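You operate a simulated robot arm through the tools that you are given. There is no shell and no other tool. Be economical: measure what you need, move in short steps, check, and stop when the job is done.

The job below is to be done with a simulated two-armed robot. You get a single attempt, and the scene is never put back.

TASK
Open the cupboard door one, fetch the weight from the top of bench one and set it on the shelf of cupboard one, then shut the one. Take the thick yellow coupon on the top of bench one and put it away on the top of bench six. Put the white plug on the top of bench two away on the top of the sample plate. Open the drawer fifty-one, fetch the black fan from the top of bench nine and set it in the inside of drawer fifty-one and shut the fifty-one again. Take the green rack and leave it on the board two. The order is free. Set down upright: green rack.
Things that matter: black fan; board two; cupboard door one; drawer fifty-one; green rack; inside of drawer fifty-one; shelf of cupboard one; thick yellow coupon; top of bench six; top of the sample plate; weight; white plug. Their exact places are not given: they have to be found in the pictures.

Only the result counts: the job must be done as asked and must still hold three seconds after the hand-in. Knocking over, shifting, dropping, spilling or breaking anything else fails it.

THE ROBOT
Two 7-joint arms with fingered hands on one trunk, on a base that drives. Base frame: it is fixed to the floor where the robot stands at the start and does not move with it; the origin is under the middle of the robot, x ahead of it, y to its left, z up. Readings come in cm, degrees, newtons and seconds.
The left shoulder is at the start at [3, 13.6, 118], the right one opposite. Places, roughly: black fan [200, -625, 75]; board two [-175, -975, 75]; cupboard door one [110, -40, 40]; drawer fifty-one [250, -600, 70]; green rack (13x8x14 cm) [200, -890, 80]; inside of drawer fifty-one [250, -610, 60]; shelf of cupboard one [120, -70, 40]; thick yellow coupon [75, -50, 75]; top of bench six [-140, -430, 80]; top of the sample plate (35x13 cm) [124, -444, 82]; weight [125, -75, 75]; white plug [-125, -125, 75]. Payload 5 kg a hand.
The tool frame of a hand sits at the grasp point between the pads (the TCP): z along the fingers, y along the line on which they close. The tips reach 4.2 cm beyond it. Largest opening 20.8 cm; the body of the gripper starts 11.9 cm behind the TCP. The gripper is a hand of 4 fingers: y runs from the thumb to the fingers, the wrist lies at [0, 0, -33.2] in the tool frame, and closing takes about 1.5 s.
Orientation is that of the tool frame in the base frame, as [roll, pitch, yaw] about the fixed x, y, z axes, in that order (R = Rz(yaw) Ry(pitch) Rx(roll)). With the fingers straight down and closing along the base's y, the tool's x points along the base's -x, its y along +y and its z along -z.

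THE INTERFACE
- The arms move only by the tool apply_moves. It takes "left_commands", "right_commands" or both (then of equal length, played together; a hand with none holds still); each is a list of rows, each an object (a shift or turn left out is 0, a gripper value left out holds the last) with "grip": the finger opening in cm, from 0 to 20.8; "dp": the shift along the tool's x, y, z in cm, a list of three; "angular": the turn, a rotation vector about the tool's x, y, z in degrees, a list of three. In form: [{"grip": grip, "dp": [tx, ty, tz], "angular": [ax, ay, az]}, ...]. A call has 1 to 20 rows; each row is the pose to reach, as a shift and turn from the pose commanded when the call began, along the tool's axes at that moment. A row lasts 0.2 s, in which the tool goes at most 5 cm and 8.6 degrees; a call with a longer step from one row to the next is refused whole, and so is a gripper value outside its range. Where a pose cannot be reached the arm comes as near as it can. A force on the tool above 40 N (or 10 N above the force at the start of the call, whichever is more), or a blocked arm, ends the call early, and 0.2 s more pass. The fingers move at their own pace (about 7.2 cm/s each) and stop on an object; they squeeze with about 25 N. The grip force told is the motor's: it shows also when the fingers shut on nothing. Time passes only in rows, and 0.2 s behind the last, so rows that repeat a pose let the fingers close. The reply holds the time, the measured pose of the TCP, the force on the tool along the base axes, the opening and the grip force, in the units named above and with some noise, with the torque about the TCP (base axes, N m) and any sound that the robot's microphone picked up.
- Cameras (640 x 400 px; columns grow to the right, rows downward): "scene" is now at [3.94, -4.03, 190.63]; the picture's right is [-0.51, -0.86, 0.00], its down [-0.65, 0.38, -0.66] and it looks along [0.57, -0.33, -0.75] (base axes); focal length 276 px, centre (320, 200). "left" rides on the left gripper at [-10.1, 0, -14.5] in its tool frame; the picture's right is [0.00, -1.00, 0.00], its down [0.82, 0.00, -0.57] and it looks along [0.57, 0.00, 0.82] (tool axes); focal length 261 px, centre (320, 200). "right" rides on the right gripper at [10.1, 0, -14.5] in its tool frame; the picture's right is [0.00, 1.00, 0.00], its down [-0.82, 0.00, -0.57] and it looks along [-0.57, 0.00, 0.82] (tool axes); focal length 261 px, centre (320, 200).
- grab_frame(camera): a new picture of that camera. It takes no simulated time.
- lift_body(by): slides the trunk up (or, below 0, down) by that many cm; the arms and the scene camera ride with it, the base frame stays. It gives what a move gives, with no picture.
- base_move(legs): drives the robot by 1 to 6 legs, each [ahead, left, turn to the left] in cm, cm and degrees, along the robot's own axes; the way and the turn of a leg run together, so that a leg with both is an arc; at most 150 cm and 180 degrees a leg. The arms and the cameras ride along, it lands a little off, and it stops where it bumps. It gives what a move gives.
- set_grasp(shape, hand): the hand has 4 fingers and takes this shape, open, in about a second: jaw (thumb against the fingers, like two jaws); tri (thumb and two fingers); tip (a fingertip pinch); poke (one finger out to press); point (the index stretched); flat (the hand flat); cup (the hand cupped); fist (a fist). The gripper value then closes the fingers along that shape, each until it touches; the sizes above hold for jaw. It gives what a move gives, with no picture.
- aim_head(pan, tilt): turns the head with the scene camera to pan (to the left, within 143 degrees either way) and tilt (down, from -29 to 69), counted from straight ahead of the robot. It gives what a move gives.
- point_at(camera, pixels): for up to 12 pixels [column, row] of the newest picture of that camera ("zoom" is the newest enlarged one), the place [x, y, z] in the base frame of the surface seen there, good to about 0.2 cm. It takes no simulated time.
- inspect(camera, box): a new picture of the part [left, top, right, bottom] of that camera's present view, enlarged. It takes no simulated time.
- finish_job(): hands the job in; it is judged then, once.

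Go step by step. Measure first, check grasps and placings, and put right what went wrong. The budget is 138 turns and 164 pictures, counting those below and the enlarged ones. Unless the task says otherwise, let go and move clear before handing in.

The tools are called after "Emit:" by a JSON object that holds its "api" and its "payload". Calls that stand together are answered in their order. apply_moves: Moves the arms, as the interface text tells. Its arguments: {"type":"object","properties":{"left_commands":{"type":"array"},"right_commands":{"type":"array"}},"required":[]} The other tools are called the same way: lift_body (by) slides the trunk up or down; set_grasp (shape, hand) gives the hand a shape; base_move (legs) drives the base; aim_head (pan, tilt) turns the head that bears the scene camera; grab_frame (camera) takes a picture; point_at (camera, pixels) gives the place of the surface under pixels of a picture; inspect (camera, box) takes an enlarged picture of a part of a camera's view; finish_job () hands the job in.

At the start:

```text
time_s: 0.0
left_eef_pos: [65.19, -0.28, 101.34]
left_orientation: [180.0, 0.0, 180.0]
left_ft_force: [0.1, -0.7, 0.1]
left_wrist_torque: [-0.06, 0.0, 0.01]
left_grip_width: 20.79
left_finger_force: 0.1
left_shape: jaw
right_eef_pos: [45.96, -46.26, 111.05]
right_orientation: [180.0, -0.1, 180.0]
right_ft_force: [-0.6, -0.4, -0.5]
right_wrist_torque: [0.01, -0.01, 0.01]
right_grip_width: 20.78
right_finger_force: 0.1
right_shape: jaw
trunk travel left (down, up): [-20.0, 29.0]
robot x, y, heading: [0.09, -0.31, 0.2]
head pan, tilt: [-30.5, 48.9]
```

scene: 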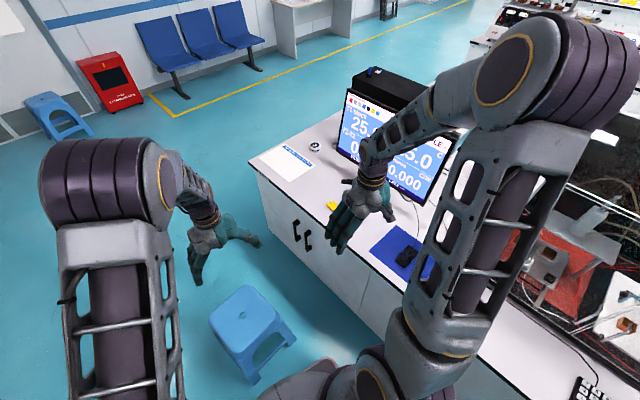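
right: 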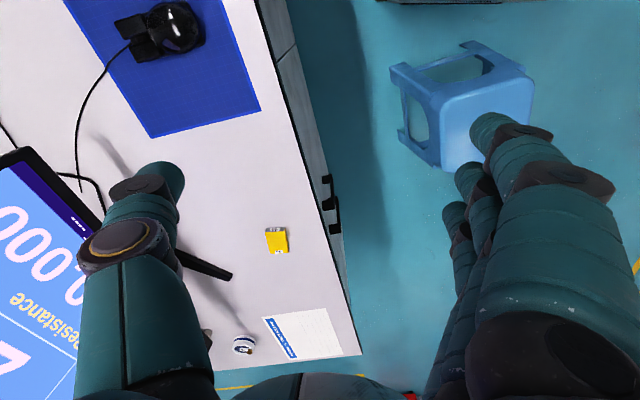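
left: 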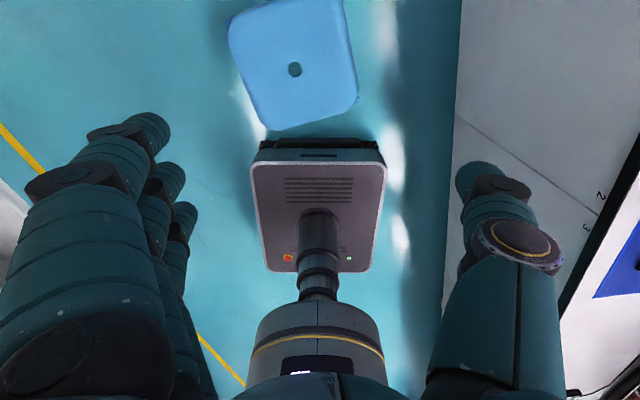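

The scene picture shows bench one, with the yellow coupon near (332,206), a round item at (314,146) and door handles at (300,235). I'll measure these.

Emit:
{"api": "point_at", "payload": {"camera": "scene", "pixels": [[332, 206], [314, 146], [296, 230], [308, 240], [250, 163], [290, 160], [250, 310], [385, 330], [405, 255], [270, 180], [320, 290], [470, 300]]}}

Emit:
{"api": "inspect", "payload": {"camera": "scene", "box": [230, 100, 430, 300]}}

Emit:
{"api": "point_at", "payload": {"camera": "right", "pixels": [[268, 229], [286, 229], [289, 252], [270, 254], [243, 344], [300, 330], [330, 190], [336, 230], [360, 354], [270, 30]]}}

```text
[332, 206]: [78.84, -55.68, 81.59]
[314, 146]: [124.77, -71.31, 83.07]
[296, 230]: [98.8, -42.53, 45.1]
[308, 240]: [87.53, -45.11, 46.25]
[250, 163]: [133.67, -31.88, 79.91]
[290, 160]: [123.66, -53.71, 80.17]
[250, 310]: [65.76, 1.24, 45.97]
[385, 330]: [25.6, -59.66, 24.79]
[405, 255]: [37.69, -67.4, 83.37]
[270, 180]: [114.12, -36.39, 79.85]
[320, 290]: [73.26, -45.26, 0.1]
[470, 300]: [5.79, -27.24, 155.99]
```

```text
2.00 times, centred on (330, 200) of scene
```

zoom: 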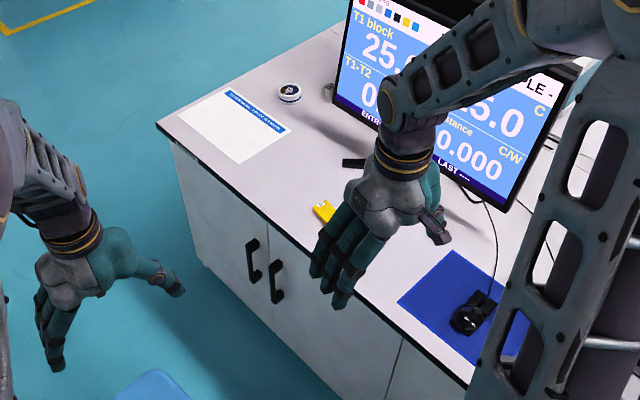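

```text
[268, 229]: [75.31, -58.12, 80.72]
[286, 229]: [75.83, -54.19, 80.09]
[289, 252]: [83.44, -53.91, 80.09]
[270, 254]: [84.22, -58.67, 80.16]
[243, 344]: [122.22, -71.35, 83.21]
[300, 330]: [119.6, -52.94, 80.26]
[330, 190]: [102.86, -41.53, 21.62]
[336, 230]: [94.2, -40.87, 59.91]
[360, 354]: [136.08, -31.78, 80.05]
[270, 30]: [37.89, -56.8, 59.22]
```

The bench top is at z=80 and its front runs at a slant, and a stool stands near (66,1). I'll look at the door labels and the small items near the weight.

Emit:
{"api": "inspect", "payload": {"camera": "left", "box": [460, 80, 640, 260]}}

Emit:
{"api": "inspect", "payload": {"camera": "scene", "box": [290, 125, 350, 165]}}

Emit:
{"api": "aim_head", "payload": {"pan": -70, "tilt": 25}}

Emit:
{"api": "grab_frame", "payload": {"camera": "scene"}}

```text
2.22 times, centred on (550, 170) of left
```

zoom: 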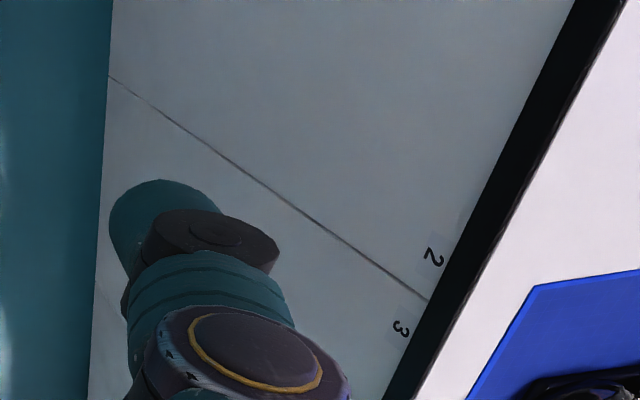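

```text
10.00 times, centred on (320, 145) of scene
```

zoom: 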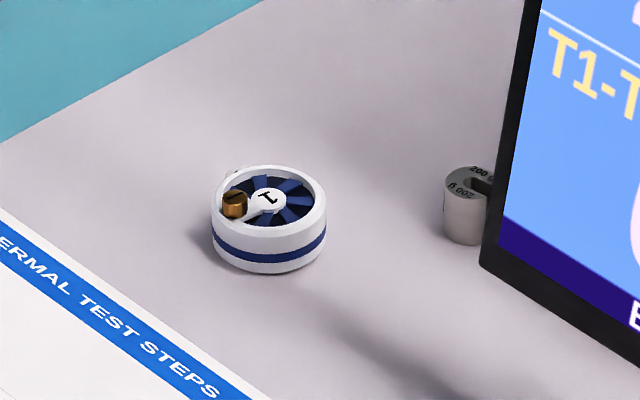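

```text
time_s: 1.1
left_eef_pos: [65.18, -0.38, 101.35]
left_orientation: [-180.0, 0.0, -179.9]
left_ft_force: [0.3, 0.6, -0.3]
left_wrist_torque: [0.04, -0.05, -0.01]
left_grip_width: 20.78
left_finger_force: 0.1
left_shape: jaw
right_eef_pos: [46.0, -46.16, 111.13]
right_orientation: [-180.0, 0.0, -179.9]
right_ft_force: [0.2, -0.6, -0.1]
right_wrist_torque: [-0.01, 0.0, -0.01]
right_grip_width: 20.78
right_finger_force: 0.0
right_shape: jaw
trunk travel left (down, up): [-20.0, 29.0]
robot x, y, heading: [0.0, 0.41, -0.1]
head pan, tilt: [-70.0, 25.0]
```

```text
157 pictures are left
```

scene: 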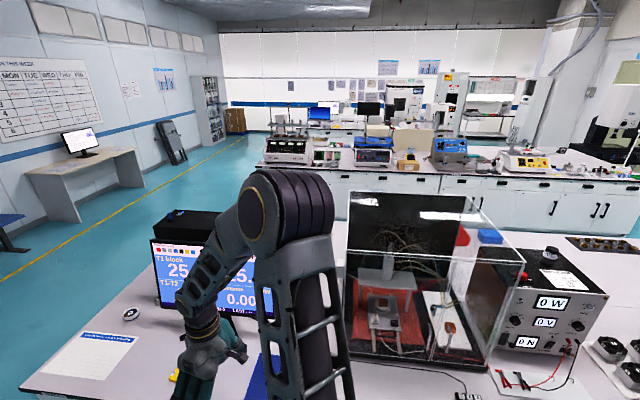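

The weight is the grey slotted "200 g" piece half hidden by the monitor, at about scene (336,145). I'll measure the stool, my base and the door labels next.

Emit:
{"api": "grab_frame", "payload": {"camera": "left"}}

Emit:
{"api": "point_at", "payload": {"camera": "left", "pixels": [[230, 30], [260, 128], [355, 98], [335, 5], [252, 165], [383, 165], [265, 268], [375, 268], [600, 193], [585, 227], [462, 100], [500, 147]]}}

Emit:
{"api": "aim_head", "payload": {"pan": -25, "tilt": 60}}

Emit:
{"api": "grab_frame", "payload": {"camera": "scene"}}

```text
156 pictures are left
```

left: 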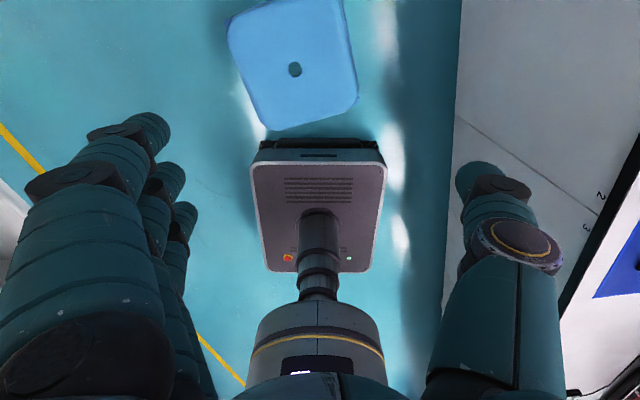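

```text
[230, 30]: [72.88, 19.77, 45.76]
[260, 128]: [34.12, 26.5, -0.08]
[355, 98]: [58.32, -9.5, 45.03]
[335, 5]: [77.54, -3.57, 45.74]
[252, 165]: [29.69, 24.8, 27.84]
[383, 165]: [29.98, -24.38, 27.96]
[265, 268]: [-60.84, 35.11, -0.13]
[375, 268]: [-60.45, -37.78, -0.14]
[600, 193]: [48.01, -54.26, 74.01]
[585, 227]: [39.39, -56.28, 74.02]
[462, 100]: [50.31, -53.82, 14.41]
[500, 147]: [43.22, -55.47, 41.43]
```

```text
time_s: 2.2
left_eef_pos: [65.16, -0.37, 101.31]
left_orientation: [180.0, 0.0, -180.0]
left_ft_force: [0.2, 0.0, 0.2]
left_wrist_torque: [-0.02, -0.01, 0.01]
left_grip_width: 20.77
left_finger_force: 0.1
left_shape: jaw
right_eef_pos: [45.92, -46.25, 111.19]
right_orientation: [179.9, 0.1, 179.9]
right_ft_force: [-0.8, 0.3, 0.4]
right_wrist_torque: [-0.02, 0.02, 0.0]
right_grip_width: 20.77
right_finger_force: 0.1
right_shape: jaw
trunk travel left (down, up): [-20.0, 29.0]
robot x, y, heading: [0.04, -0.21, -0.1]
head pan, tilt: [-25.0, 60.0]
```

```text
155 pictures are left
```

scene: 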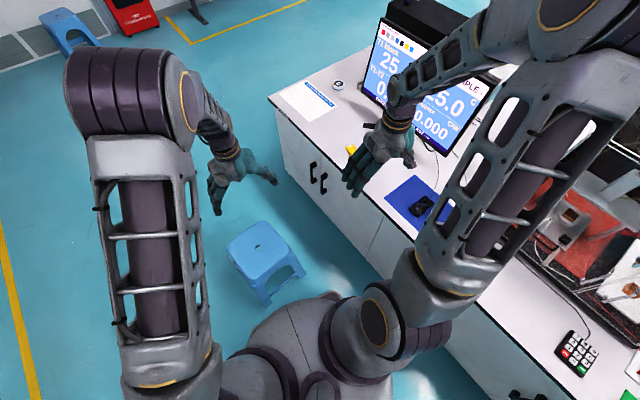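

My base measures about 50 wide with its front at 30 ahead, and the stool fills roughly x 45..85, y -15..25. I'll go round the stool, stop in front of door one at a distance, facing the bench, and look again.

Emit:
{"api": "base_move", "payload": {"legs": [[0, 75, 0], [118, 0, 0], [0, 0, -77]]}}

Emit:
{"api": "aim_head", "payload": {"pan": 0, "tilt": 45}}

Emit:
{"api": "grab_frame", "payload": {"camera": "scene"}}

```text
time_s: 15.1
left_eef_pos: [133.43, 8.97, 101.25]
left_orientation: [180.0, 0.0, 102.7]
left_ft_force: [0.6, -0.3, 0.5]
left_wrist_torque: [-0.01, -0.04, -0.01]
left_grip_width: 20.81
left_finger_force: 0.0
left_shape: jaw
right_eef_pos: [84.46, 17.56, 111.14]
right_orientation: [179.9, 0.0, 102.9]
right_ft_force: [0.1, -0.4, -0.4]
right_wrist_torque: [-0.03, -0.04, -0.01]
right_grip_width: 20.78
right_finger_force: 0.0
right_shape: jaw
trunk travel left (down, up): [-20.0, 29.0]
robot x, y, heading: [119.44, 72.69, -77.2]
head pan, tilt: [-25.0, 60.0]
```

```text
time_s: 16.0
left_eef_pos: [133.35, 8.98, 101.24]
left_orientation: [-179.9, 0.0, 102.9]
left_ft_force: [0.6, 0.8, 0.6]
left_wrist_torque: [0.0, -0.02, 0.02]
left_grip_width: 20.78
left_finger_force: 0.1
left_shape: jaw
right_eef_pos: [84.52, 17.62, 111.11]
right_orientation: [180.0, -0.1, 102.8]
right_ft_force: [0.1, 0.4, -0.7]
right_wrist_torque: [-0.01, -0.04, 0.01]
right_grip_width: 20.79
right_finger_force: 0.1
right_shape: jaw
trunk travel left (down, up): [-20.0, 29.0]
robot x, y, heading: [119.44, 72.67, -77.1]
head pan, tilt: [0.0, 45.0]
```

```text
154 pictures are left
```

scene: 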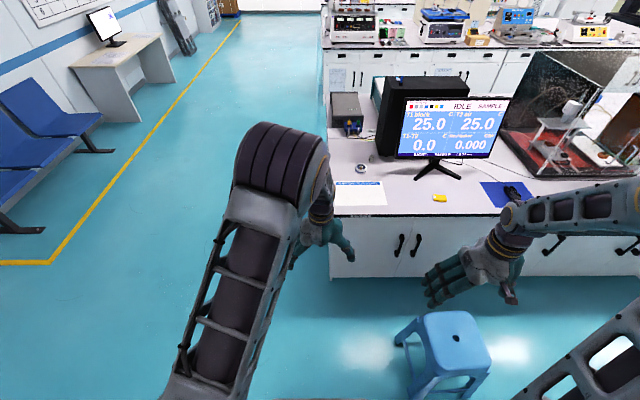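

Emit:
{"api": "inspect", "payload": {"camera": "scene", "box": [320, 130, 480, 230]}}

Emit:
{"api": "inspect", "payload": {"camera": "scene", "box": [320, 200, 480, 300]}}

Emit:
{"api": "point_at", "payload": {"camera": "scene", "pixels": [[330, 277], [360, 276], [400, 245], [414, 242], [407, 230], [440, 198], [398, 157], [497, 157], [334, 210], [352, 128], [395, 340], [470, 375]]}}

```text
4.00 times, centred on (400, 180) of scene
```

zoom: 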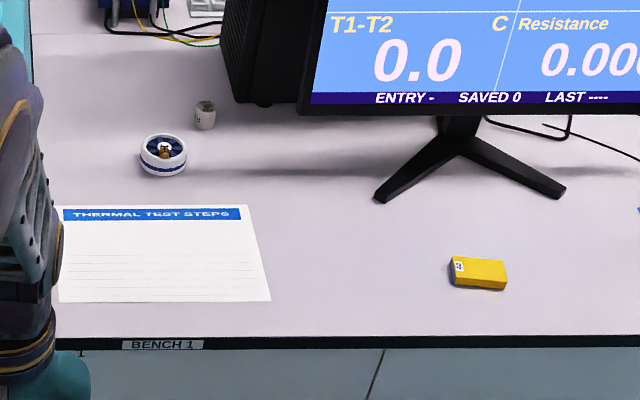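

```text
4.00 times, centred on (400, 250) of scene
```

zoom: 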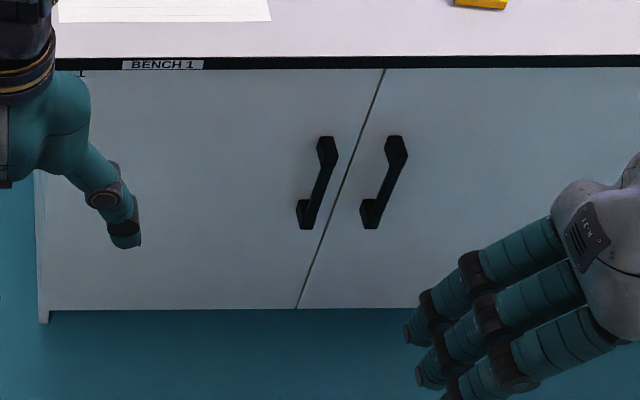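

```text
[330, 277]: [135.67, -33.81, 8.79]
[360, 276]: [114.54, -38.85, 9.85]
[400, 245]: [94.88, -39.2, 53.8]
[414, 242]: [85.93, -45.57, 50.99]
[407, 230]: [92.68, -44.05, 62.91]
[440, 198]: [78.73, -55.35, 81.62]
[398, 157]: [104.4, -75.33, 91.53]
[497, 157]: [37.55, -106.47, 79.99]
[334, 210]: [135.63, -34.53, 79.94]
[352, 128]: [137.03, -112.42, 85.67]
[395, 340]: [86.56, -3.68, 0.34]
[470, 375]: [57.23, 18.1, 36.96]
```

The weight is at about scene (371,159), and door one spans from x≈92 to 136 with its label at the hinge side on the left. I'll measure the weight and the monitor.

Emit:
{"api": "inspect", "payload": {"camera": "scene", "box": [344, 140, 408, 180]}}

Emit:
{"api": "point_at", "payload": {"camera": "zoom", "pixels": [[270, 170], [250, 175], [290, 175], [270, 210], [170, 290], [262, 160], [280, 160], [560, 140], [420, 100], [340, 60]]}}

```text
10.00 times, centred on (376, 160) of scene
```

zoom: 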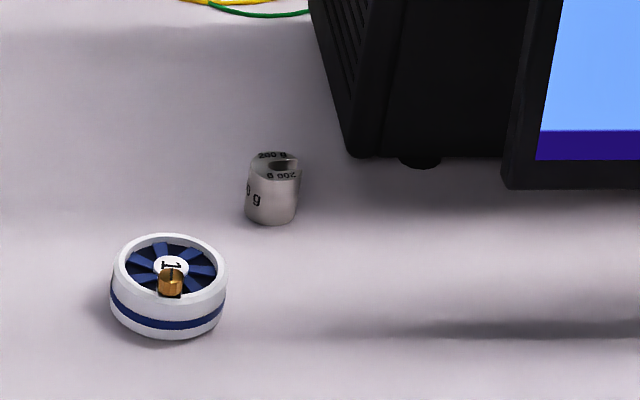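

```text
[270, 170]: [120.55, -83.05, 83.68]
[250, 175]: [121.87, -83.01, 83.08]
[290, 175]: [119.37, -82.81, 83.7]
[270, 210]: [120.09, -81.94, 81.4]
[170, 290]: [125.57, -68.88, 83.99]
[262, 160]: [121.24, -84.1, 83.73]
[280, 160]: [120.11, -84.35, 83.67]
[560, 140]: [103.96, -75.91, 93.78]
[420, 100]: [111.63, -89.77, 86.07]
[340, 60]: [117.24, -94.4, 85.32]
```

The weight is a 3.2 cm wide cylinder centred near (120.4,-83.5), top at z 83.7. I'll drive up to the bench with the stool clear on the right.

Emit:
{"api": "base_move", "payload": {"legs": [[0, -9, 0], [67, 0, 0]]}}

Emit:
{"api": "grab_frame", "payload": {"camera": "right"}}

```text
time_s: 20.5
left_eef_pos: [139.26, -61.1, 101.23]
left_orientation: [180.0, 0.0, 102.4]
left_ft_force: [0.1, -0.4, 0.0]
left_wrist_torque: [0.06, 0.02, 0.01]
left_grip_width: 20.8
left_finger_force: 0.1
left_shape: jaw
right_eef_pos: [90.3, -52.24, 111.19]
right_orientation: [179.9, 0.1, 102.4]
right_ft_force: [0.0, -0.5, -0.1]
right_wrist_torque: [0.08, 0.01, 0.03]
right_grip_width: 20.78
right_finger_force: 0.0
right_shape: jaw
trunk travel left (down, up): [-20.0, 29.0]
robot x, y, heading: [125.7, 2.81, -77.6]
head pan, tilt: [0.0, 45.0]
```

```text
150 pictures are left
```

right: 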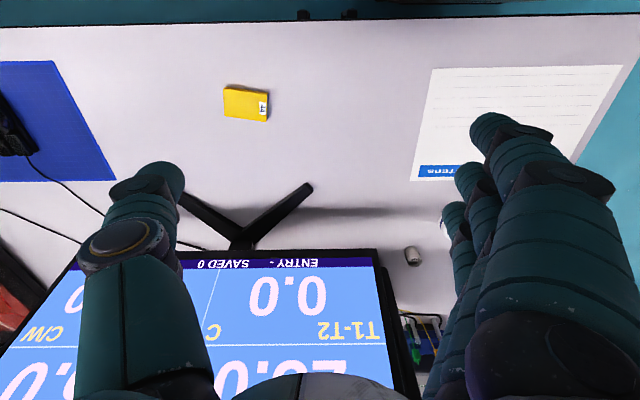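

The right hand's camera sits on the robot's side, so tilting forward would put it underneath. I'll test whether the right wrist can spin 180° so the camera ends up on top.

Emit:
{"api": "apply_moves", "payload": {"right_commands": [{"angular": [0, 0, 8.5]}, {"angular": [0, 0, 17]}, {"angular": [0, 0, 25.5]}, {"angular": [0, 0, 34]}, {"angular": [0, 0, 42.5]}, {"angular": [0, 0, 51]}, {"angular": [0, 0, 59.5]}, {"angular": [0, 0, 68]}, {"angular": [0, 0, 76.5]}, {"angular": [0, 0, 85]}]}}

```text
time_s: 22.7
left_eef_pos: [139.35, -60.94, 101.28]
left_orientation: [-179.9, -0.1, 102.5]
left_ft_force: [0.6, -0.2, -0.2]
left_wrist_torque: [-0.03, 0.01, 0.02]
left_grip_width: 20.79
left_finger_force: 0.2
left_shape: jaw
right_eef_pos: [90.32, -52.19, 111.13]
right_orientation: [179.9, 0.0, 17.3]
right_ft_force: [-0.1, -0.5, 0.3]
right_wrist_torque: [0.01, 0.0, -0.02]
right_grip_width: 20.76
right_finger_force: 0.0
right_shape: jaw
trunk travel left (down, up): [-20.0, 29.0]
robot x, y, heading: [125.65, 2.81, -77.7]
head pan, tilt: [0.0, 45.0]
```

It tracks well, so I'll finish the half turn.

Emit:
{"api": "apply_moves", "payload": {"right_commands": [{"angular": [0, 0, 8.5]}, {"angular": [0, 0, 17]}, {"angular": [0, 0, 25.5]}, {"angular": [0, 0, 34]}, {"angular": [0, 0, 42.5]}, {"angular": [0, 0, 51]}, {"angular": [0, 0, 59.5]}, {"angular": [0, 0, 68]}, {"angular": [0, 0, 76.5]}, {"angular": [0, 0, 85]}, {"angular": [0, 0, 93.5]}]}}

Emit:
{"api": "grab_frame", "payload": {"camera": "scene"}}

```text
time_s: 25.1
left_eef_pos: [139.33, -60.95, 101.2]
left_orientation: [180.0, 0.0, 102.4]
left_ft_force: [0.5, -0.1, -0.5]
left_wrist_torque: [-0.01, 0.0, -0.01]
left_grip_width: 20.77
left_finger_force: 0.0
left_shape: jaw
right_eef_pos: [90.57, -52.07, 111.07]
right_orientation: [-180.0, -0.1, -76.3]
right_ft_force: [0.0, -0.1, 0.0]
right_wrist_torque: [0.0, 0.01, -0.01]
right_grip_width: 20.81
right_finger_force: 0.0
right_shape: jaw
trunk travel left (down, up): [-20.0, 29.0]
robot x, y, heading: [125.47, 3.09, -77.8]
head pan, tilt: [0.0, 45.0]
```

```text
149 pictures are left
```

scene: 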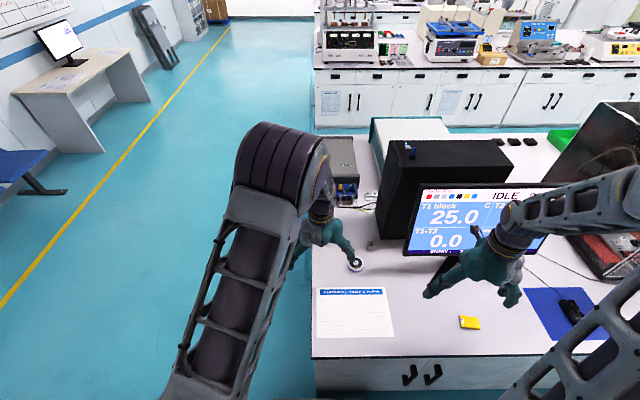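

The right camera is now forward. I'll move the right hand to a 45° tilted pre-grasp over the weight, and shift the left hand aside and up.

Emit:
{"api": "apply_moves", "payload": {"right_commands": [{"grip": 8, "dp": [0, -4, 0], "angular": [-0.9, 7.4, 2.1]}, {"dp": [0, -8, 0], "angular": [-1.8, 14.8, 4.2]}, {"dp": [0, -12, 0], "angular": [-2.7, 22.2, 6.4]}, {"dp": [0, -16, 0], "angular": [-3.6, 29.8, 8.6]}, {"dp": [0, -20, 0], "angular": [-4.5, 37.2, 10.8]}, {"dp": [0, -23.9, 0], "angular": [-5.37, 44.7, 12.98]}, {"dp": [3.5, -23.9, 2.3], "angular": [-5.37, 44.7, 12.98]}, {"dp": [7, -23.9, 4.7], "angular": [-5.37, 44.7, 12.98]}, {"dp": [10.5, -23.9, 7], "angular": [-5.37, 44.7, 12.98]}, {"dp": [14, -23.9, 9.4], "angular": [-5.37, 44.7, 12.98]}, {"dp": [17.5, -23.9, 11.7], "angular": [-5.37, 44.7, 12.98]}, {"dp": [21, -23.9, 14], "angular": [-5.37, 44.7, 12.98]}, {"dp": [24.5, -23.9, 16.4], "angular": [-5.37, 44.7, 12.98]}, {"dp": [27.9, -23.9, 18.7], "angular": [-5.37, 44.7, 12.98]}], "left_commands": [{"dp": [0, 3, -3]}, {"dp": [3, 6, -6]}, {"dp": [6, 9, -8]}, {"dp": [9, 12, -10]}, {"dp": [12, 12, -10]}, {"dp": [15, 12, -10]}, {"dp": [15, 12, -10]}, {"dp": [15, 12, -10]}, {"dp": [15, 12, -10]}, {"dp": [15, 12, -10]}, {"dp": [15, 12, -10]}, {"dp": [15, 12, -10]}, {"dp": [15, 12, -10]}, {"dp": [15, 12, -10]}]}}

Emit:
{"api": "grab_frame", "payload": {"camera": "right"}}

Emit:
{"api": "grab_frame", "payload": {"camera": "scene"}}

```text
refused: row 2 steps farther than a row can; nothing moved
```

```text
148 pictures are left
```

right: 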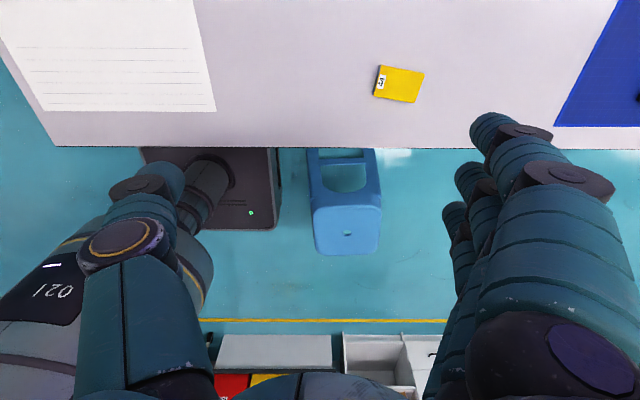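

```text
147 pictures are left
```

scene: 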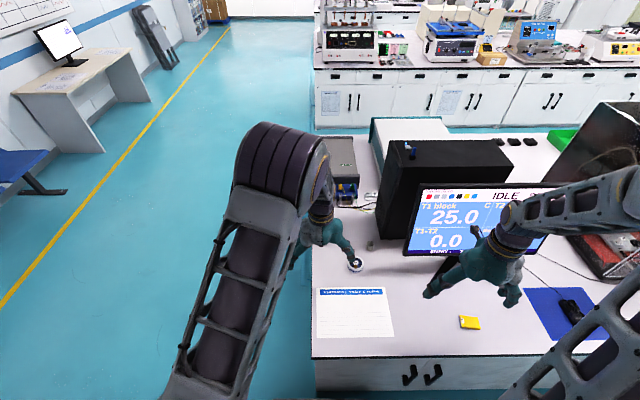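

Row 2 of the left arm was too long a step. I'll resend it with smaller steps.

Emit:
{"api": "apply_moves", "payload": {"right_commands": [{"grip": 8, "dp": [0, -4, 0], "angular": [-0.9, 7.4, 2.1]}, {"dp": [0, -8, 0], "angular": [-1.8, 14.8, 4.2]}, {"dp": [0, -12, 0], "angular": [-2.7, 22.2, 6.4]}, {"dp": [0, -16, 0], "angular": [-3.6, 29.8, 8.6]}, {"dp": [0, -20, 0], "angular": [-4.5, 37.2, 10.8]}, {"dp": [0, -23.9, 0], "angular": [-5.37, 44.7, 12.98]}, {"dp": [3.5, -23.9, 2.3], "angular": [-5.37, 44.7, 12.98]}, {"dp": [7, -23.9, 4.7], "angular": [-5.37, 44.7, 12.98]}, {"dp": [10.5, -23.9, 7], "angular": [-5.37, 44.7, 12.98]}, {"dp": [14, -23.9, 9.4], "angular": [-5.37, 44.7, 12.98]}, {"dp": [17.5, -23.9, 11.7], "angular": [-5.37, 44.7, 12.98]}, {"dp": [21, -23.9, 14], "angular": [-5.37, 44.7, 12.98]}, {"dp": [24.5, -23.9, 16.4], "angular": [-5.37, 44.7, 12.98]}, {"dp": [27.9, -23.9, 18.7], "angular": [-5.37, 44.7, 12.98]}], "left_commands": [{"dp": [0, 3, -3]}, {"dp": [2, 6, -5]}, {"dp": [4, 9, -7]}, {"dp": [6, 12, -9]}, {"dp": [9, 12, -10]}, {"dp": [12, 12, -10]}, {"dp": [15, 12, -10]}, {"dp": [15, 12, -10]}, {"dp": [15, 12, -10]}, {"dp": [15, 12, -10]}, {"dp": [15, 12, -10]}, {"dp": [15, 12, -10]}, {"dp": [15, 12, -10]}, {"dp": [15, 12, -10]}]}}

Emit:
{"api": "grab_frame", "payload": {"camera": "right"}}

Emit:
{"api": "grab_frame", "payload": {"camera": "scene"}}

```text
time_s: 28.1
left_eef_pos: [147.72, -43.83, 111.31]
left_orientation: [179.9, 0.1, 102.4]
left_ft_force: [-1.9, 0.4, 0.2]
left_wrist_torque: [0.12, -0.22, -0.01]
left_grip_width: 20.75
left_finger_force: 0.1
left_shape: jaw
right_eef_pos: [120.46, -73.0, 92.27]
right_orientation: [-180.0, -44.8, -89.9]
right_ft_force: [-1.5, 0.3, 0.3]
right_wrist_torque: [-0.05, -0.13, 0.09]
right_grip_width: 8.0
right_finger_force: 0.1
right_shape: jaw
right hand out of reach, approached as far as the arm can: row 3, 4, 5, 6, 7, 8, 9, 10
trunk travel left (down, up): [-20.0, 29.0]
robot x, y, heading: [125.75, 2.92, -77.6]
head pan, tilt: [0.0, 45.0]
```

```text
146 pictures are left
```

right: 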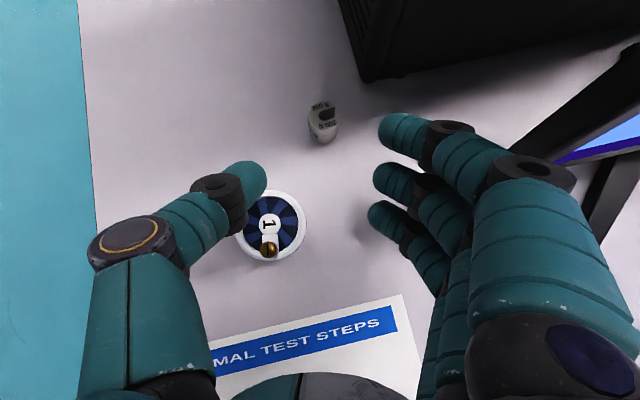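

```text
145 pictures are left
```

scene: 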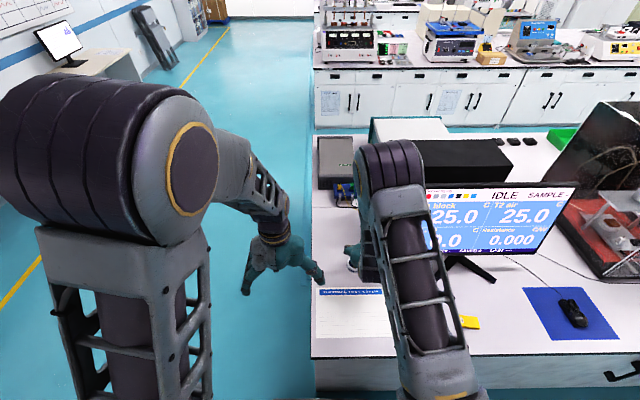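

The pre-grasp is reached and the weight appears at (322,122), straight ahead between the fingers. I'll measure it from here.

Emit:
{"api": "point_at", "payload": {"camera": "right", "pixels": [[312, 125], [336, 122], [324, 137], [320, 107], [270, 225], [248, 190]]}}

Emit:
{"api": "inspect", "payload": {"camera": "right", "box": [270, 80, 370, 160]}}

```text
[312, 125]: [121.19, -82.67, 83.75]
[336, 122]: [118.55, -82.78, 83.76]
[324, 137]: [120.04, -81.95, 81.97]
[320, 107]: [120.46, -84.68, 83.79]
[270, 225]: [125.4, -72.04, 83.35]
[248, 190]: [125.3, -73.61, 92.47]
```

```text
5.00 times, centred on (320, 120) of right
```

zoom: 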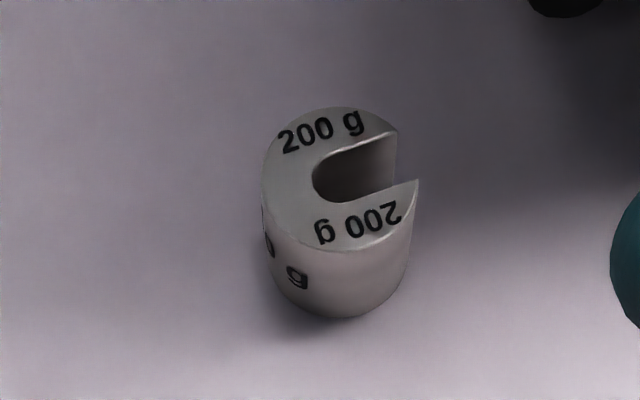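

The weight's centre is about (120.0,-83.4). I'll approach along the tool axis and close.

Emit:
{"api": "apply_moves", "payload": {"right_commands": [{"grip": 8, "dp": [0.2, 0.46, 3.5]}, {"dp": [0.4, 0.46, 7]}, {"dp": [0.52, 0.46, 9]}, {"dp": [0.52, 0.46, 10.37]}, {"dp": [0.52, 0.46, 10.37]}, {"dp": [0.52, 0.46, 10.37]}]}}

Emit:
{"api": "grab_frame", "payload": {"camera": "right"}}

```text
time_s: 29.4
left_eef_pos: [147.9, -43.62, 111.24]
left_orientation: [-180.0, 0.1, 102.4]
left_ft_force: [-0.3, 1.0, 0.1]
left_wrist_torque: [0.05, 0.0, 0.01]
left_grip_width: 20.8
left_finger_force: 0.1
left_shape: jaw
right_eef_pos: [119.93, -81.43, 86.06]
right_orientation: [180.0, -45.6, -89.8]
right_ft_force: [-0.5, 2.6, 20.4]
right_wrist_torque: [0.43, 0.87, -0.15]
right_grip_width: 8.0
right_finger_force: 0.1
right_shape: jaw
trunk travel left (down, up): [-20.0, 29.0]
robot x, y, heading: [125.3, 2.7, -77.7]
head pan, tilt: [0.0, 45.0]
stopped in row 6 (right hand): the force on the tool passed its limit at 41 N (the readings are from after the stop); the commanded pose is now the measured one
```

```text
143 pictures are left
```

right: 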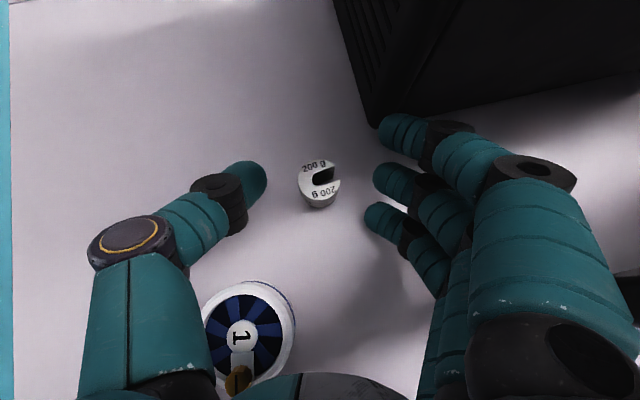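

A lower fingertip touched the bench, and the weight is well centred at (320,182). I'll rise slightly, close and check.

Emit:
{"api": "apply_moves", "payload": {"right_commands": [{"grip": 8, "dp": [0.2, 0, 0]}, {"grip": 0, "dp": [0.2, 0, 0]}, {"dp": [0.2, 0, 0]}, {"dp": [0.2, 0, 0]}, {"dp": [0.2, 0, 0]}, {"dp": [0.2, 0, 0]}, {"dp": [0.2, 0, 0]}, {"dp": [0.2, 0, 0]}]}}

Emit:
{"api": "grab_frame", "payload": {"camera": "right"}}

```text
time_s: 31.2
left_eef_pos: [147.87, -43.64, 111.35]
left_orientation: [-180.0, 0.0, 102.4]
left_ft_force: [0.3, 0.7, -0.7]
left_wrist_torque: [0.01, 0.05, 0.0]
left_grip_width: 20.77
left_finger_force: 0.0
left_shape: jaw
right_eef_pos: [119.91, -81.58, 86.14]
right_orientation: [179.9, -45.4, -89.8]
right_ft_force: [-5.9, -0.7, 27.3]
right_wrist_torque: [-0.25, 1.28, 0.02]
right_grip_width: 2.48
right_finger_force: 25.3
right_shape: jaw
trunk travel left (down, up): [-20.0, 29.0]
robot x, y, heading: [125.43, 2.91, -77.5]
head pan, tilt: [0.0, 45.0]
```

```text
142 pictures are left
```

right: 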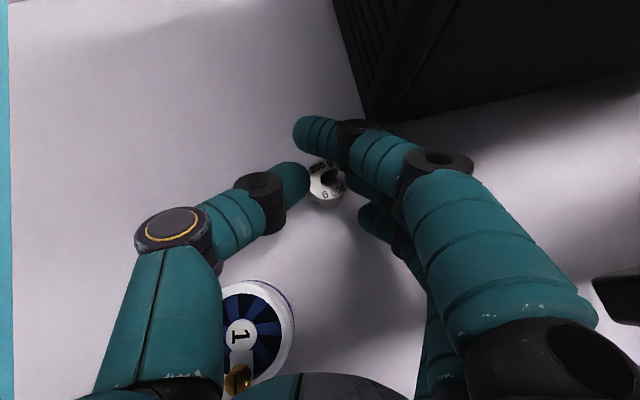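

The weight is pinched at 2.5 cm opening. I'll lift straight up and check.

Emit:
{"api": "apply_moves", "payload": {"right_commands": [{"grip": 0, "dp": [0.7, 0, -0.7]}, {"dp": [2.1, 0, -2.1]}, {"dp": [4.2, 0, -4.2]}, {"dp": [6.3, 0, -6.3]}, {"dp": [8.4, 0, -8.4]}, {"dp": [10.6, 0, -10.6]}]}}

Emit:
{"api": "inspect", "payload": {"camera": "right", "box": [240, 100, 440, 260]}}

```text
time_s: 32.6
left_eef_pos: [147.87, -43.67, 111.19]
left_orientation: [179.9, 0.0, 102.4]
left_ft_force: [-1.9, 0.9, 0.4]
left_wrist_torque: [-0.05, -0.03, 0.01]
left_grip_width: 20.79
left_finger_force: 0.0
left_shape: jaw
right_eef_pos: [120.17, -81.19, 101.12]
right_orientation: [-180.0, -45.2, -89.7]
right_ft_force: [-0.4, 1.1, -0.3]
right_wrist_torque: [-0.1, 0.0, 0.02]
right_grip_width: 1.72
right_finger_force: 24.7
right_shape: jaw
trunk travel left (down, up): [-20.0, 29.0]
robot x, y, heading: [125.47, 2.79, -78.0]
head pan, tilt: [0.0, 45.0]
```

```text
2.50 times, centred on (340, 180) of right
```

zoom: 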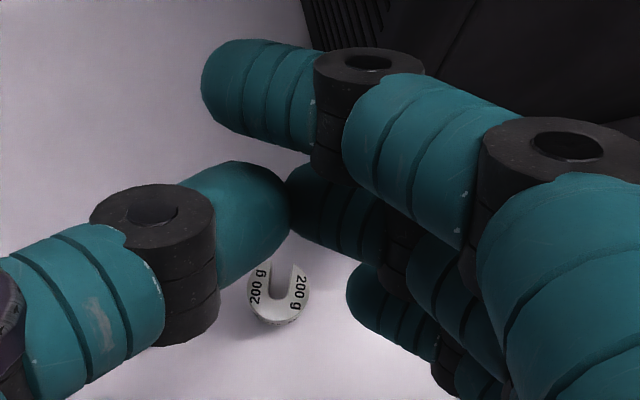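

The weight slipped out and still stands on the bench at zoom (280,290). I'll try the fingertip pinch shape, which should get lower, and look.

Emit:
{"api": "set_grasp", "payload": {"hand": "right", "shape": "tip"}}

Emit:
{"api": "grab_frame", "payload": {"camera": "right"}}

Emit:
{"api": "grab_frame", "payload": {"camera": "scene"}}

```text
time_s: 33.5
left_eef_pos: [147.94, -43.7, 111.26]
left_orientation: [-179.9, 0.1, 102.4]
left_ft_force: [0.1, 0.5, -0.1]
left_wrist_torque: [-0.02, -0.02, 0.02]
left_grip_width: 20.79
left_finger_force: 0.1
left_shape: jaw
right_eef_pos: [120.58, -81.35, 101.04]
right_orientation: [-179.9, -45.3, -89.6]
right_ft_force: [23.7, -2.0, 0.3]
right_wrist_torque: [-0.05, -0.73, -0.51]
right_grip_width: 20.77
right_finger_force: 0.0
right_shape: tip
trunk travel left (down, up): [-20.0, 29.0]
robot x, y, heading: [125.62, 2.71, -77.5]
head pan, tilt: [0.0, 45.0]
```

```text
140 pictures are left
```

right: 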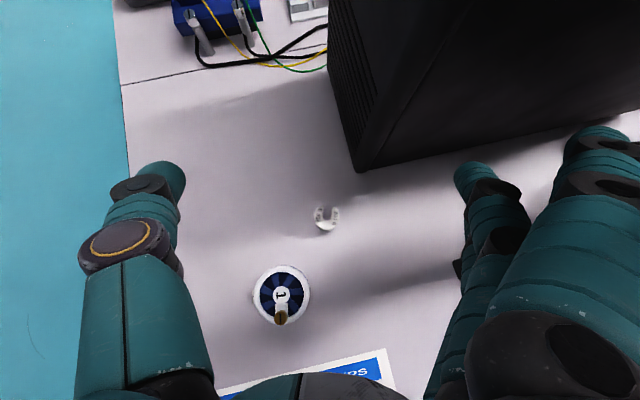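

```text
139 pictures are left
```

scene: 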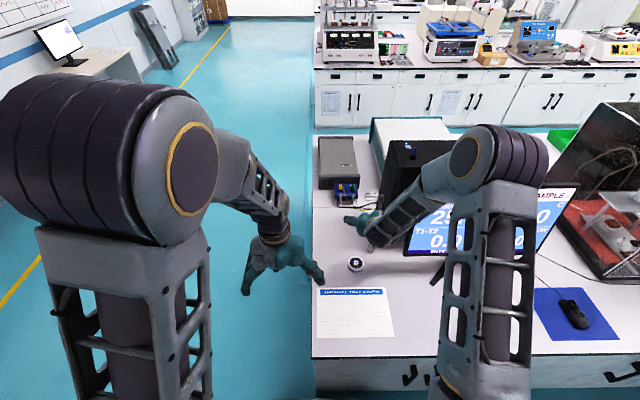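

Opening to full width pressed against something on the right (24 N in x). I'll shift the hand left and narrow the opening, then check that the PC and monitor did not move.

Emit:
{"api": "apply_moves", "payload": {"right_commands": [{"grip": 7, "dp": [0, -1.5, 0]}, {"dp": [0, -3, 0]}, {"dp": [0, -3, 0]}, {"dp": [0, -3, 0]}, {"dp": [0, -3, 0]}]}}

Emit:
{"api": "grab_frame", "payload": {"camera": "right"}}

Emit:
{"api": "point_at", "payload": {"camera": "right", "pixels": [[360, 170], [332, 80]]}}

Emit:
{"api": "inspect", "payload": {"camera": "scene", "box": [330, 140, 530, 300]}}

```text
time_s: 34.8
left_eef_pos: [147.77, -43.86, 111.24]
left_orientation: [180.0, 0.0, 102.4]
left_ft_force: [0.1, 0.2, 0.6]
left_wrist_torque: [0.0, -0.02, -0.02]
left_grip_width: 20.81
left_finger_force: 0.0
left_shape: jaw
right_eef_pos: [122.98, -81.28, 101.0]
right_orientation: [180.0, -45.3, -89.8]
right_ft_force: [2.6, -5.6, -0.6]
right_wrist_torque: [-0.2, -0.31, 0.86]
right_grip_width: 7.1
right_finger_force: 0.1
right_shape: tip
trunk travel left (down, up): [-20.0, 29.0]
robot x, y, heading: [125.47, 2.46, -77.6]
head pan, tilt: [0.0, 45.0]
```

```text
138 pictures are left
```

right: 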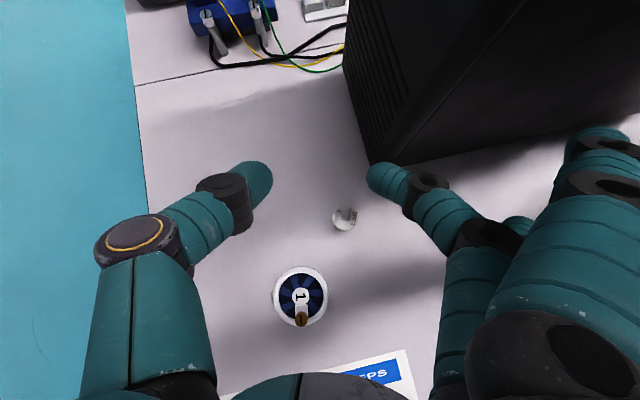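

```text
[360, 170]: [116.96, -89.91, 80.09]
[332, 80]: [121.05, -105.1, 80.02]
```

```text
2.50 times, centred on (430, 220) of scene
```

zoom: 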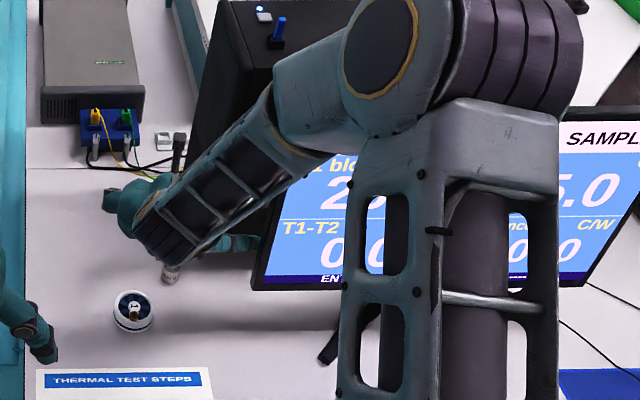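

A small force remains, so I'll back the hand away from the PC to clear it and compare.

Emit:
{"api": "apply_moves", "payload": {"right_commands": [{"grip": 7, "dp": [-2.5, 0, -2.5]}, {"dp": [-5, 0, -5]}, {"dp": [-7, 0, -7]}, {"dp": [-7, 0, -7]}]}}

Emit:
{"api": "grab_frame", "payload": {"camera": "right"}}

Emit:
{"api": "grab_frame", "payload": {"camera": "scene"}}

```text
time_s: 35.8
left_eef_pos: [147.74, -43.72, 111.09]
left_orientation: [-180.0, -0.1, 102.4]
left_ft_force: [0.3, -1.4, -0.5]
left_wrist_torque: [0.08, 0.0, -0.02]
left_grip_width: 20.8
left_finger_force: 0.2
left_shape: jaw
right_eef_pos: [122.66, -71.75, 100.81]
right_orientation: [-180.0, -45.3, -89.9]
right_ft_force: [0.0, -0.5, 0.3]
right_wrist_torque: [-0.01, 0.02, -0.04]
right_grip_width: 7.03
right_finger_force: 0.1
right_shape: tip
trunk travel left (down, up): [-20.0, 29.0]
robot x, y, heading: [125.99, 2.94, -77.5]
head pan, tilt: [0.0, 45.0]
```

```text
136 pictures are left
```

right: 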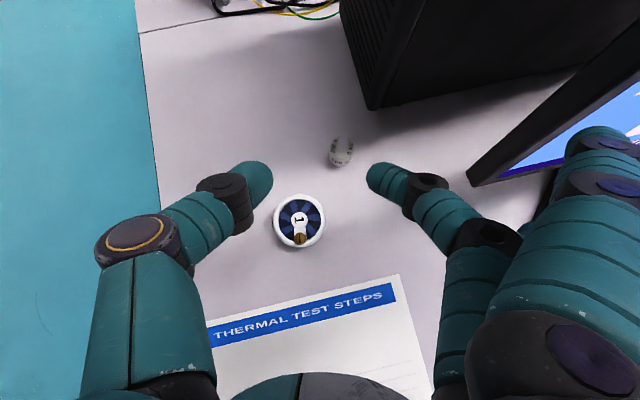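

```text
135 pictures are left
```

scene: 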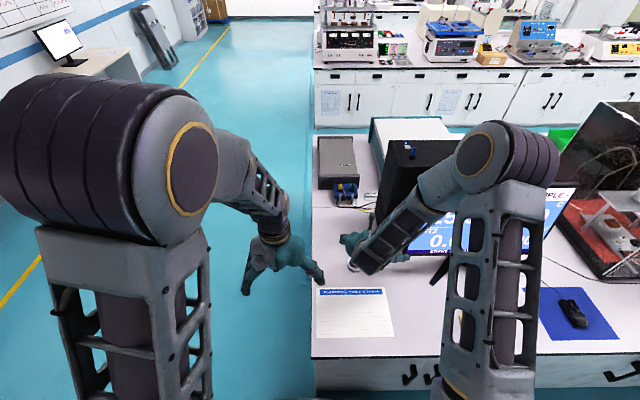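

The forces are clear now. I'll go back to jaw here, with room around, and use a steeper 70° tilt so the fingers reach lower on the weight. I'm also checking that the monitor corner stayed put.

Emit:
{"api": "point_at", "payload": {"camera": "right", "pixels": [[470, 180], [372, 105], [340, 150], [331, 157], [350, 157], [300, 225]]}}

Emit:
{"api": "set_grasp", "payload": {"hand": "right", "shape": "jaw"}}

Emit:
{"api": "apply_moves", "payload": {"right_commands": [{"grip": 8, "angular": [0, -8, 0]}, {"dp": [0, 1, 0], "angular": [0, -16, 0]}, {"dp": [0, 2, 0], "angular": [0, -24, 0]}, {"dp": [0, 2.8, 0], "angular": [0, -25, 0]}]}}

Emit:
{"api": "inspect", "payload": {"camera": "right", "box": [220, 60, 460, 210]}}

```text
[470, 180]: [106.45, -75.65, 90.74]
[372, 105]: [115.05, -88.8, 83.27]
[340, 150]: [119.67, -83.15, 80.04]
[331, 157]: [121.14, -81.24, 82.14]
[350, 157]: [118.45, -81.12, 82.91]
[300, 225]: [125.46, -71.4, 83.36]
```

```text
time_s: 36.6
left_eef_pos: [147.92, -43.76, 111.18]
left_orientation: [-180.0, 0.0, 102.4]
left_ft_force: [-0.6, 0.0, -0.5]
left_wrist_torque: [0.03, -0.02, 0.01]
left_grip_width: 20.8
left_finger_force: 0.2
left_shape: jaw
right_eef_pos: [123.04, -71.68, 100.71]
right_orientation: [-180.0, -45.3, -89.8]
right_ft_force: [-0.7, -0.9, -0.2]
right_wrist_torque: [0.01, 0.03, -0.01]
right_grip_width: 20.8
right_finger_force: 0.0
right_shape: jaw
trunk travel left (down, up): [-20.0, 29.0]
robot x, y, heading: [125.71, 2.73, -77.7]
head pan, tilt: [0.0, 45.0]
```

```text
time_s: 37.6
left_eef_pos: [147.46, -43.92, 111.17]
left_orientation: [179.9, 0.0, 102.4]
left_ft_force: [-2.1, 0.0, 0.1]
left_wrist_torque: [0.03, -0.29, -0.01]
left_grip_width: 20.8
left_finger_force: 0.1
left_shape: jaw
right_eef_pos: [119.74, -71.44, 100.85]
right_orientation: [-180.0, -20.3, -89.8]
right_ft_force: [-2.1, -0.3, -0.1]
right_wrist_torque: [0.0, -0.23, 0.02]
right_grip_width: 8.09
right_finger_force: 0.0
right_shape: jaw
trunk travel left (down, up): [-20.0, 29.0]
robot x, y, heading: [125.31, 2.75, -77.4]
head pan, tilt: [0.0, 45.0]
```

```text
2.67 times, centred on (340, 135) of right
```

zoom: 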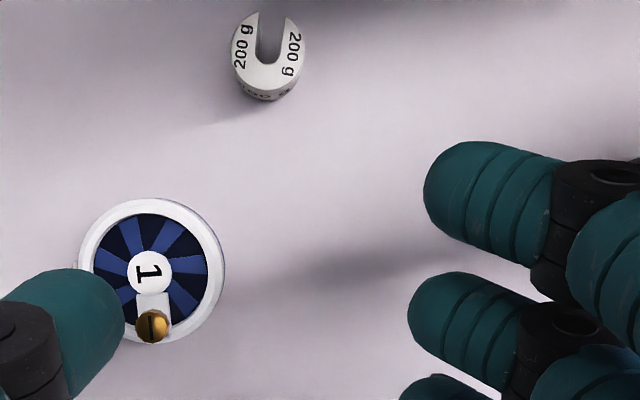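

The weight stands upright with its slot facing away. I'll measure its rim.

Emit:
{"api": "point_at", "payload": {"camera": "zoom", "pixels": [[236, 55], [302, 55], [265, 88], [262, 72], [248, 20], [293, 24]]}}

```text
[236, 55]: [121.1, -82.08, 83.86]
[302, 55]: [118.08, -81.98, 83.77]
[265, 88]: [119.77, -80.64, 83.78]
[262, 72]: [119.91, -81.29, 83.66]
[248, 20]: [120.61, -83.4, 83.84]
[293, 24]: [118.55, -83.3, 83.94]
```

The centre is (119.6,-82.2). I'll descend so the fingertips span the weight's sides and then close.

Emit:
{"api": "apply_moves", "payload": {"right_commands": [{"grip": 7, "dp": [2, 0.1, 4]}, {"dp": [3.5, 0.14, 8.5]}, {"dp": [3.56, 0.14, 13]}, {"dp": [3.56, 0.14, 16]}, {"dp": [3.56, 0.14, 17.37]}, {"dp": [3.56, 0.14, 17.37]}, {"grip": 0, "dp": [3.56, 0.14, 17.37]}, {"dp": [3.56, 0.14, 17.37]}, {"dp": [3.56, 0.14, 17.37]}, {"dp": [3.56, 0.14, 17.37]}, {"dp": [3.56, 0.14, 17.37]}, {"dp": [3.56, 0.14, 17.37]}]}}

Emit:
{"api": "inspect", "payload": {"camera": "right", "box": [220, 100, 420, 250]}}

```text
time_s: 40.2
left_eef_pos: [147.91, -43.64, 111.26]
left_orientation: [-179.9, 0.1, 102.5]
left_ft_force: [-0.3, -0.5, 0.0]
left_wrist_torque: [-0.01, -0.03, 0.01]
left_grip_width: 20.77
left_finger_force: 0.0
left_shape: jaw
right_eef_pos: [120.31, -80.8, 85.93]
right_orientation: [-180.0, -20.2, -89.7]
right_ft_force: [1.9, 0.8, 5.1]
right_wrist_torque: [-0.02, 0.01, 0.05]
right_grip_width: 0.87
right_finger_force: 24.8
right_shape: jaw
trunk travel left (down, up): [-20.0, 29.0]
robot x, y, heading: [125.5, 2.99, -77.5]
head pan, tilt: [0.0, 45.0]
```

```text
2.67 times, centred on (320, 175) of right
```

zoom: 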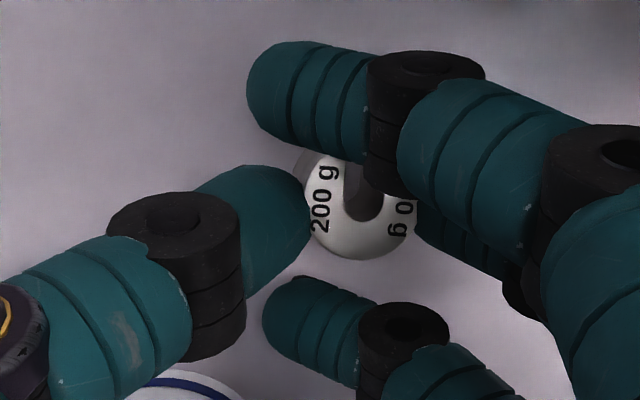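

The thumb and middle finger hold both sides of the weight. I'll lift and check.

Emit:
{"api": "apply_moves", "payload": {"right_commands": [{"grip": 0, "dp": [0.7, 0, -1.9]}, {"dp": [1.7, 0, -4.7]}, {"dp": [3.1, 0, -8.4]}, {"dp": [4.5, 0, -12.2]}, {"dp": [4.5, 0, -12.2]}]}}

Emit:
{"api": "inspect", "payload": {"camera": "right", "box": [220, 100, 420, 250]}}

```text
time_s: 41.5
left_eef_pos: [147.87, -43.85, 111.16]
left_orientation: [179.9, -0.1, 102.4]
left_ft_force: [0.3, -1.2, -0.3]
left_wrist_torque: [0.1, 0.02, -0.02]
left_grip_width: 20.78
left_finger_force: 0.1
left_shape: jaw
right_eef_pos: [120.15, -81.01, 98.68]
right_orientation: [-180.0, -20.2, -89.8]
right_ft_force: [-0.9, -0.6, -2.0]
right_wrist_torque: [0.05, -0.02, -0.01]
right_grip_width: 0.82
right_finger_force: 25.0
right_shape: jaw
trunk travel left (down, up): [-20.0, 29.0]
robot x, y, heading: [125.46, 2.84, -77.3]
head pan, tilt: [0.0, 45.0]
```

```text
2.67 times, centred on (320, 175) of right
```

zoom: 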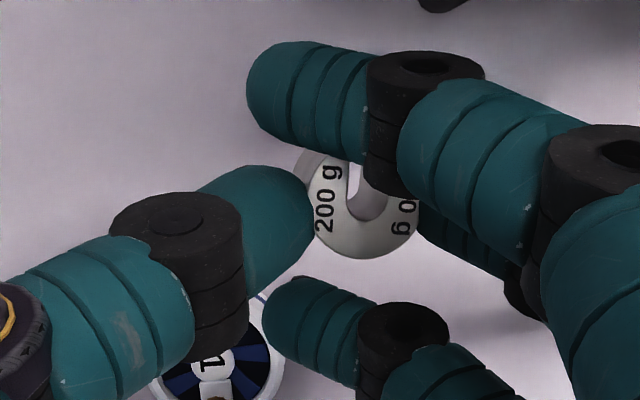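

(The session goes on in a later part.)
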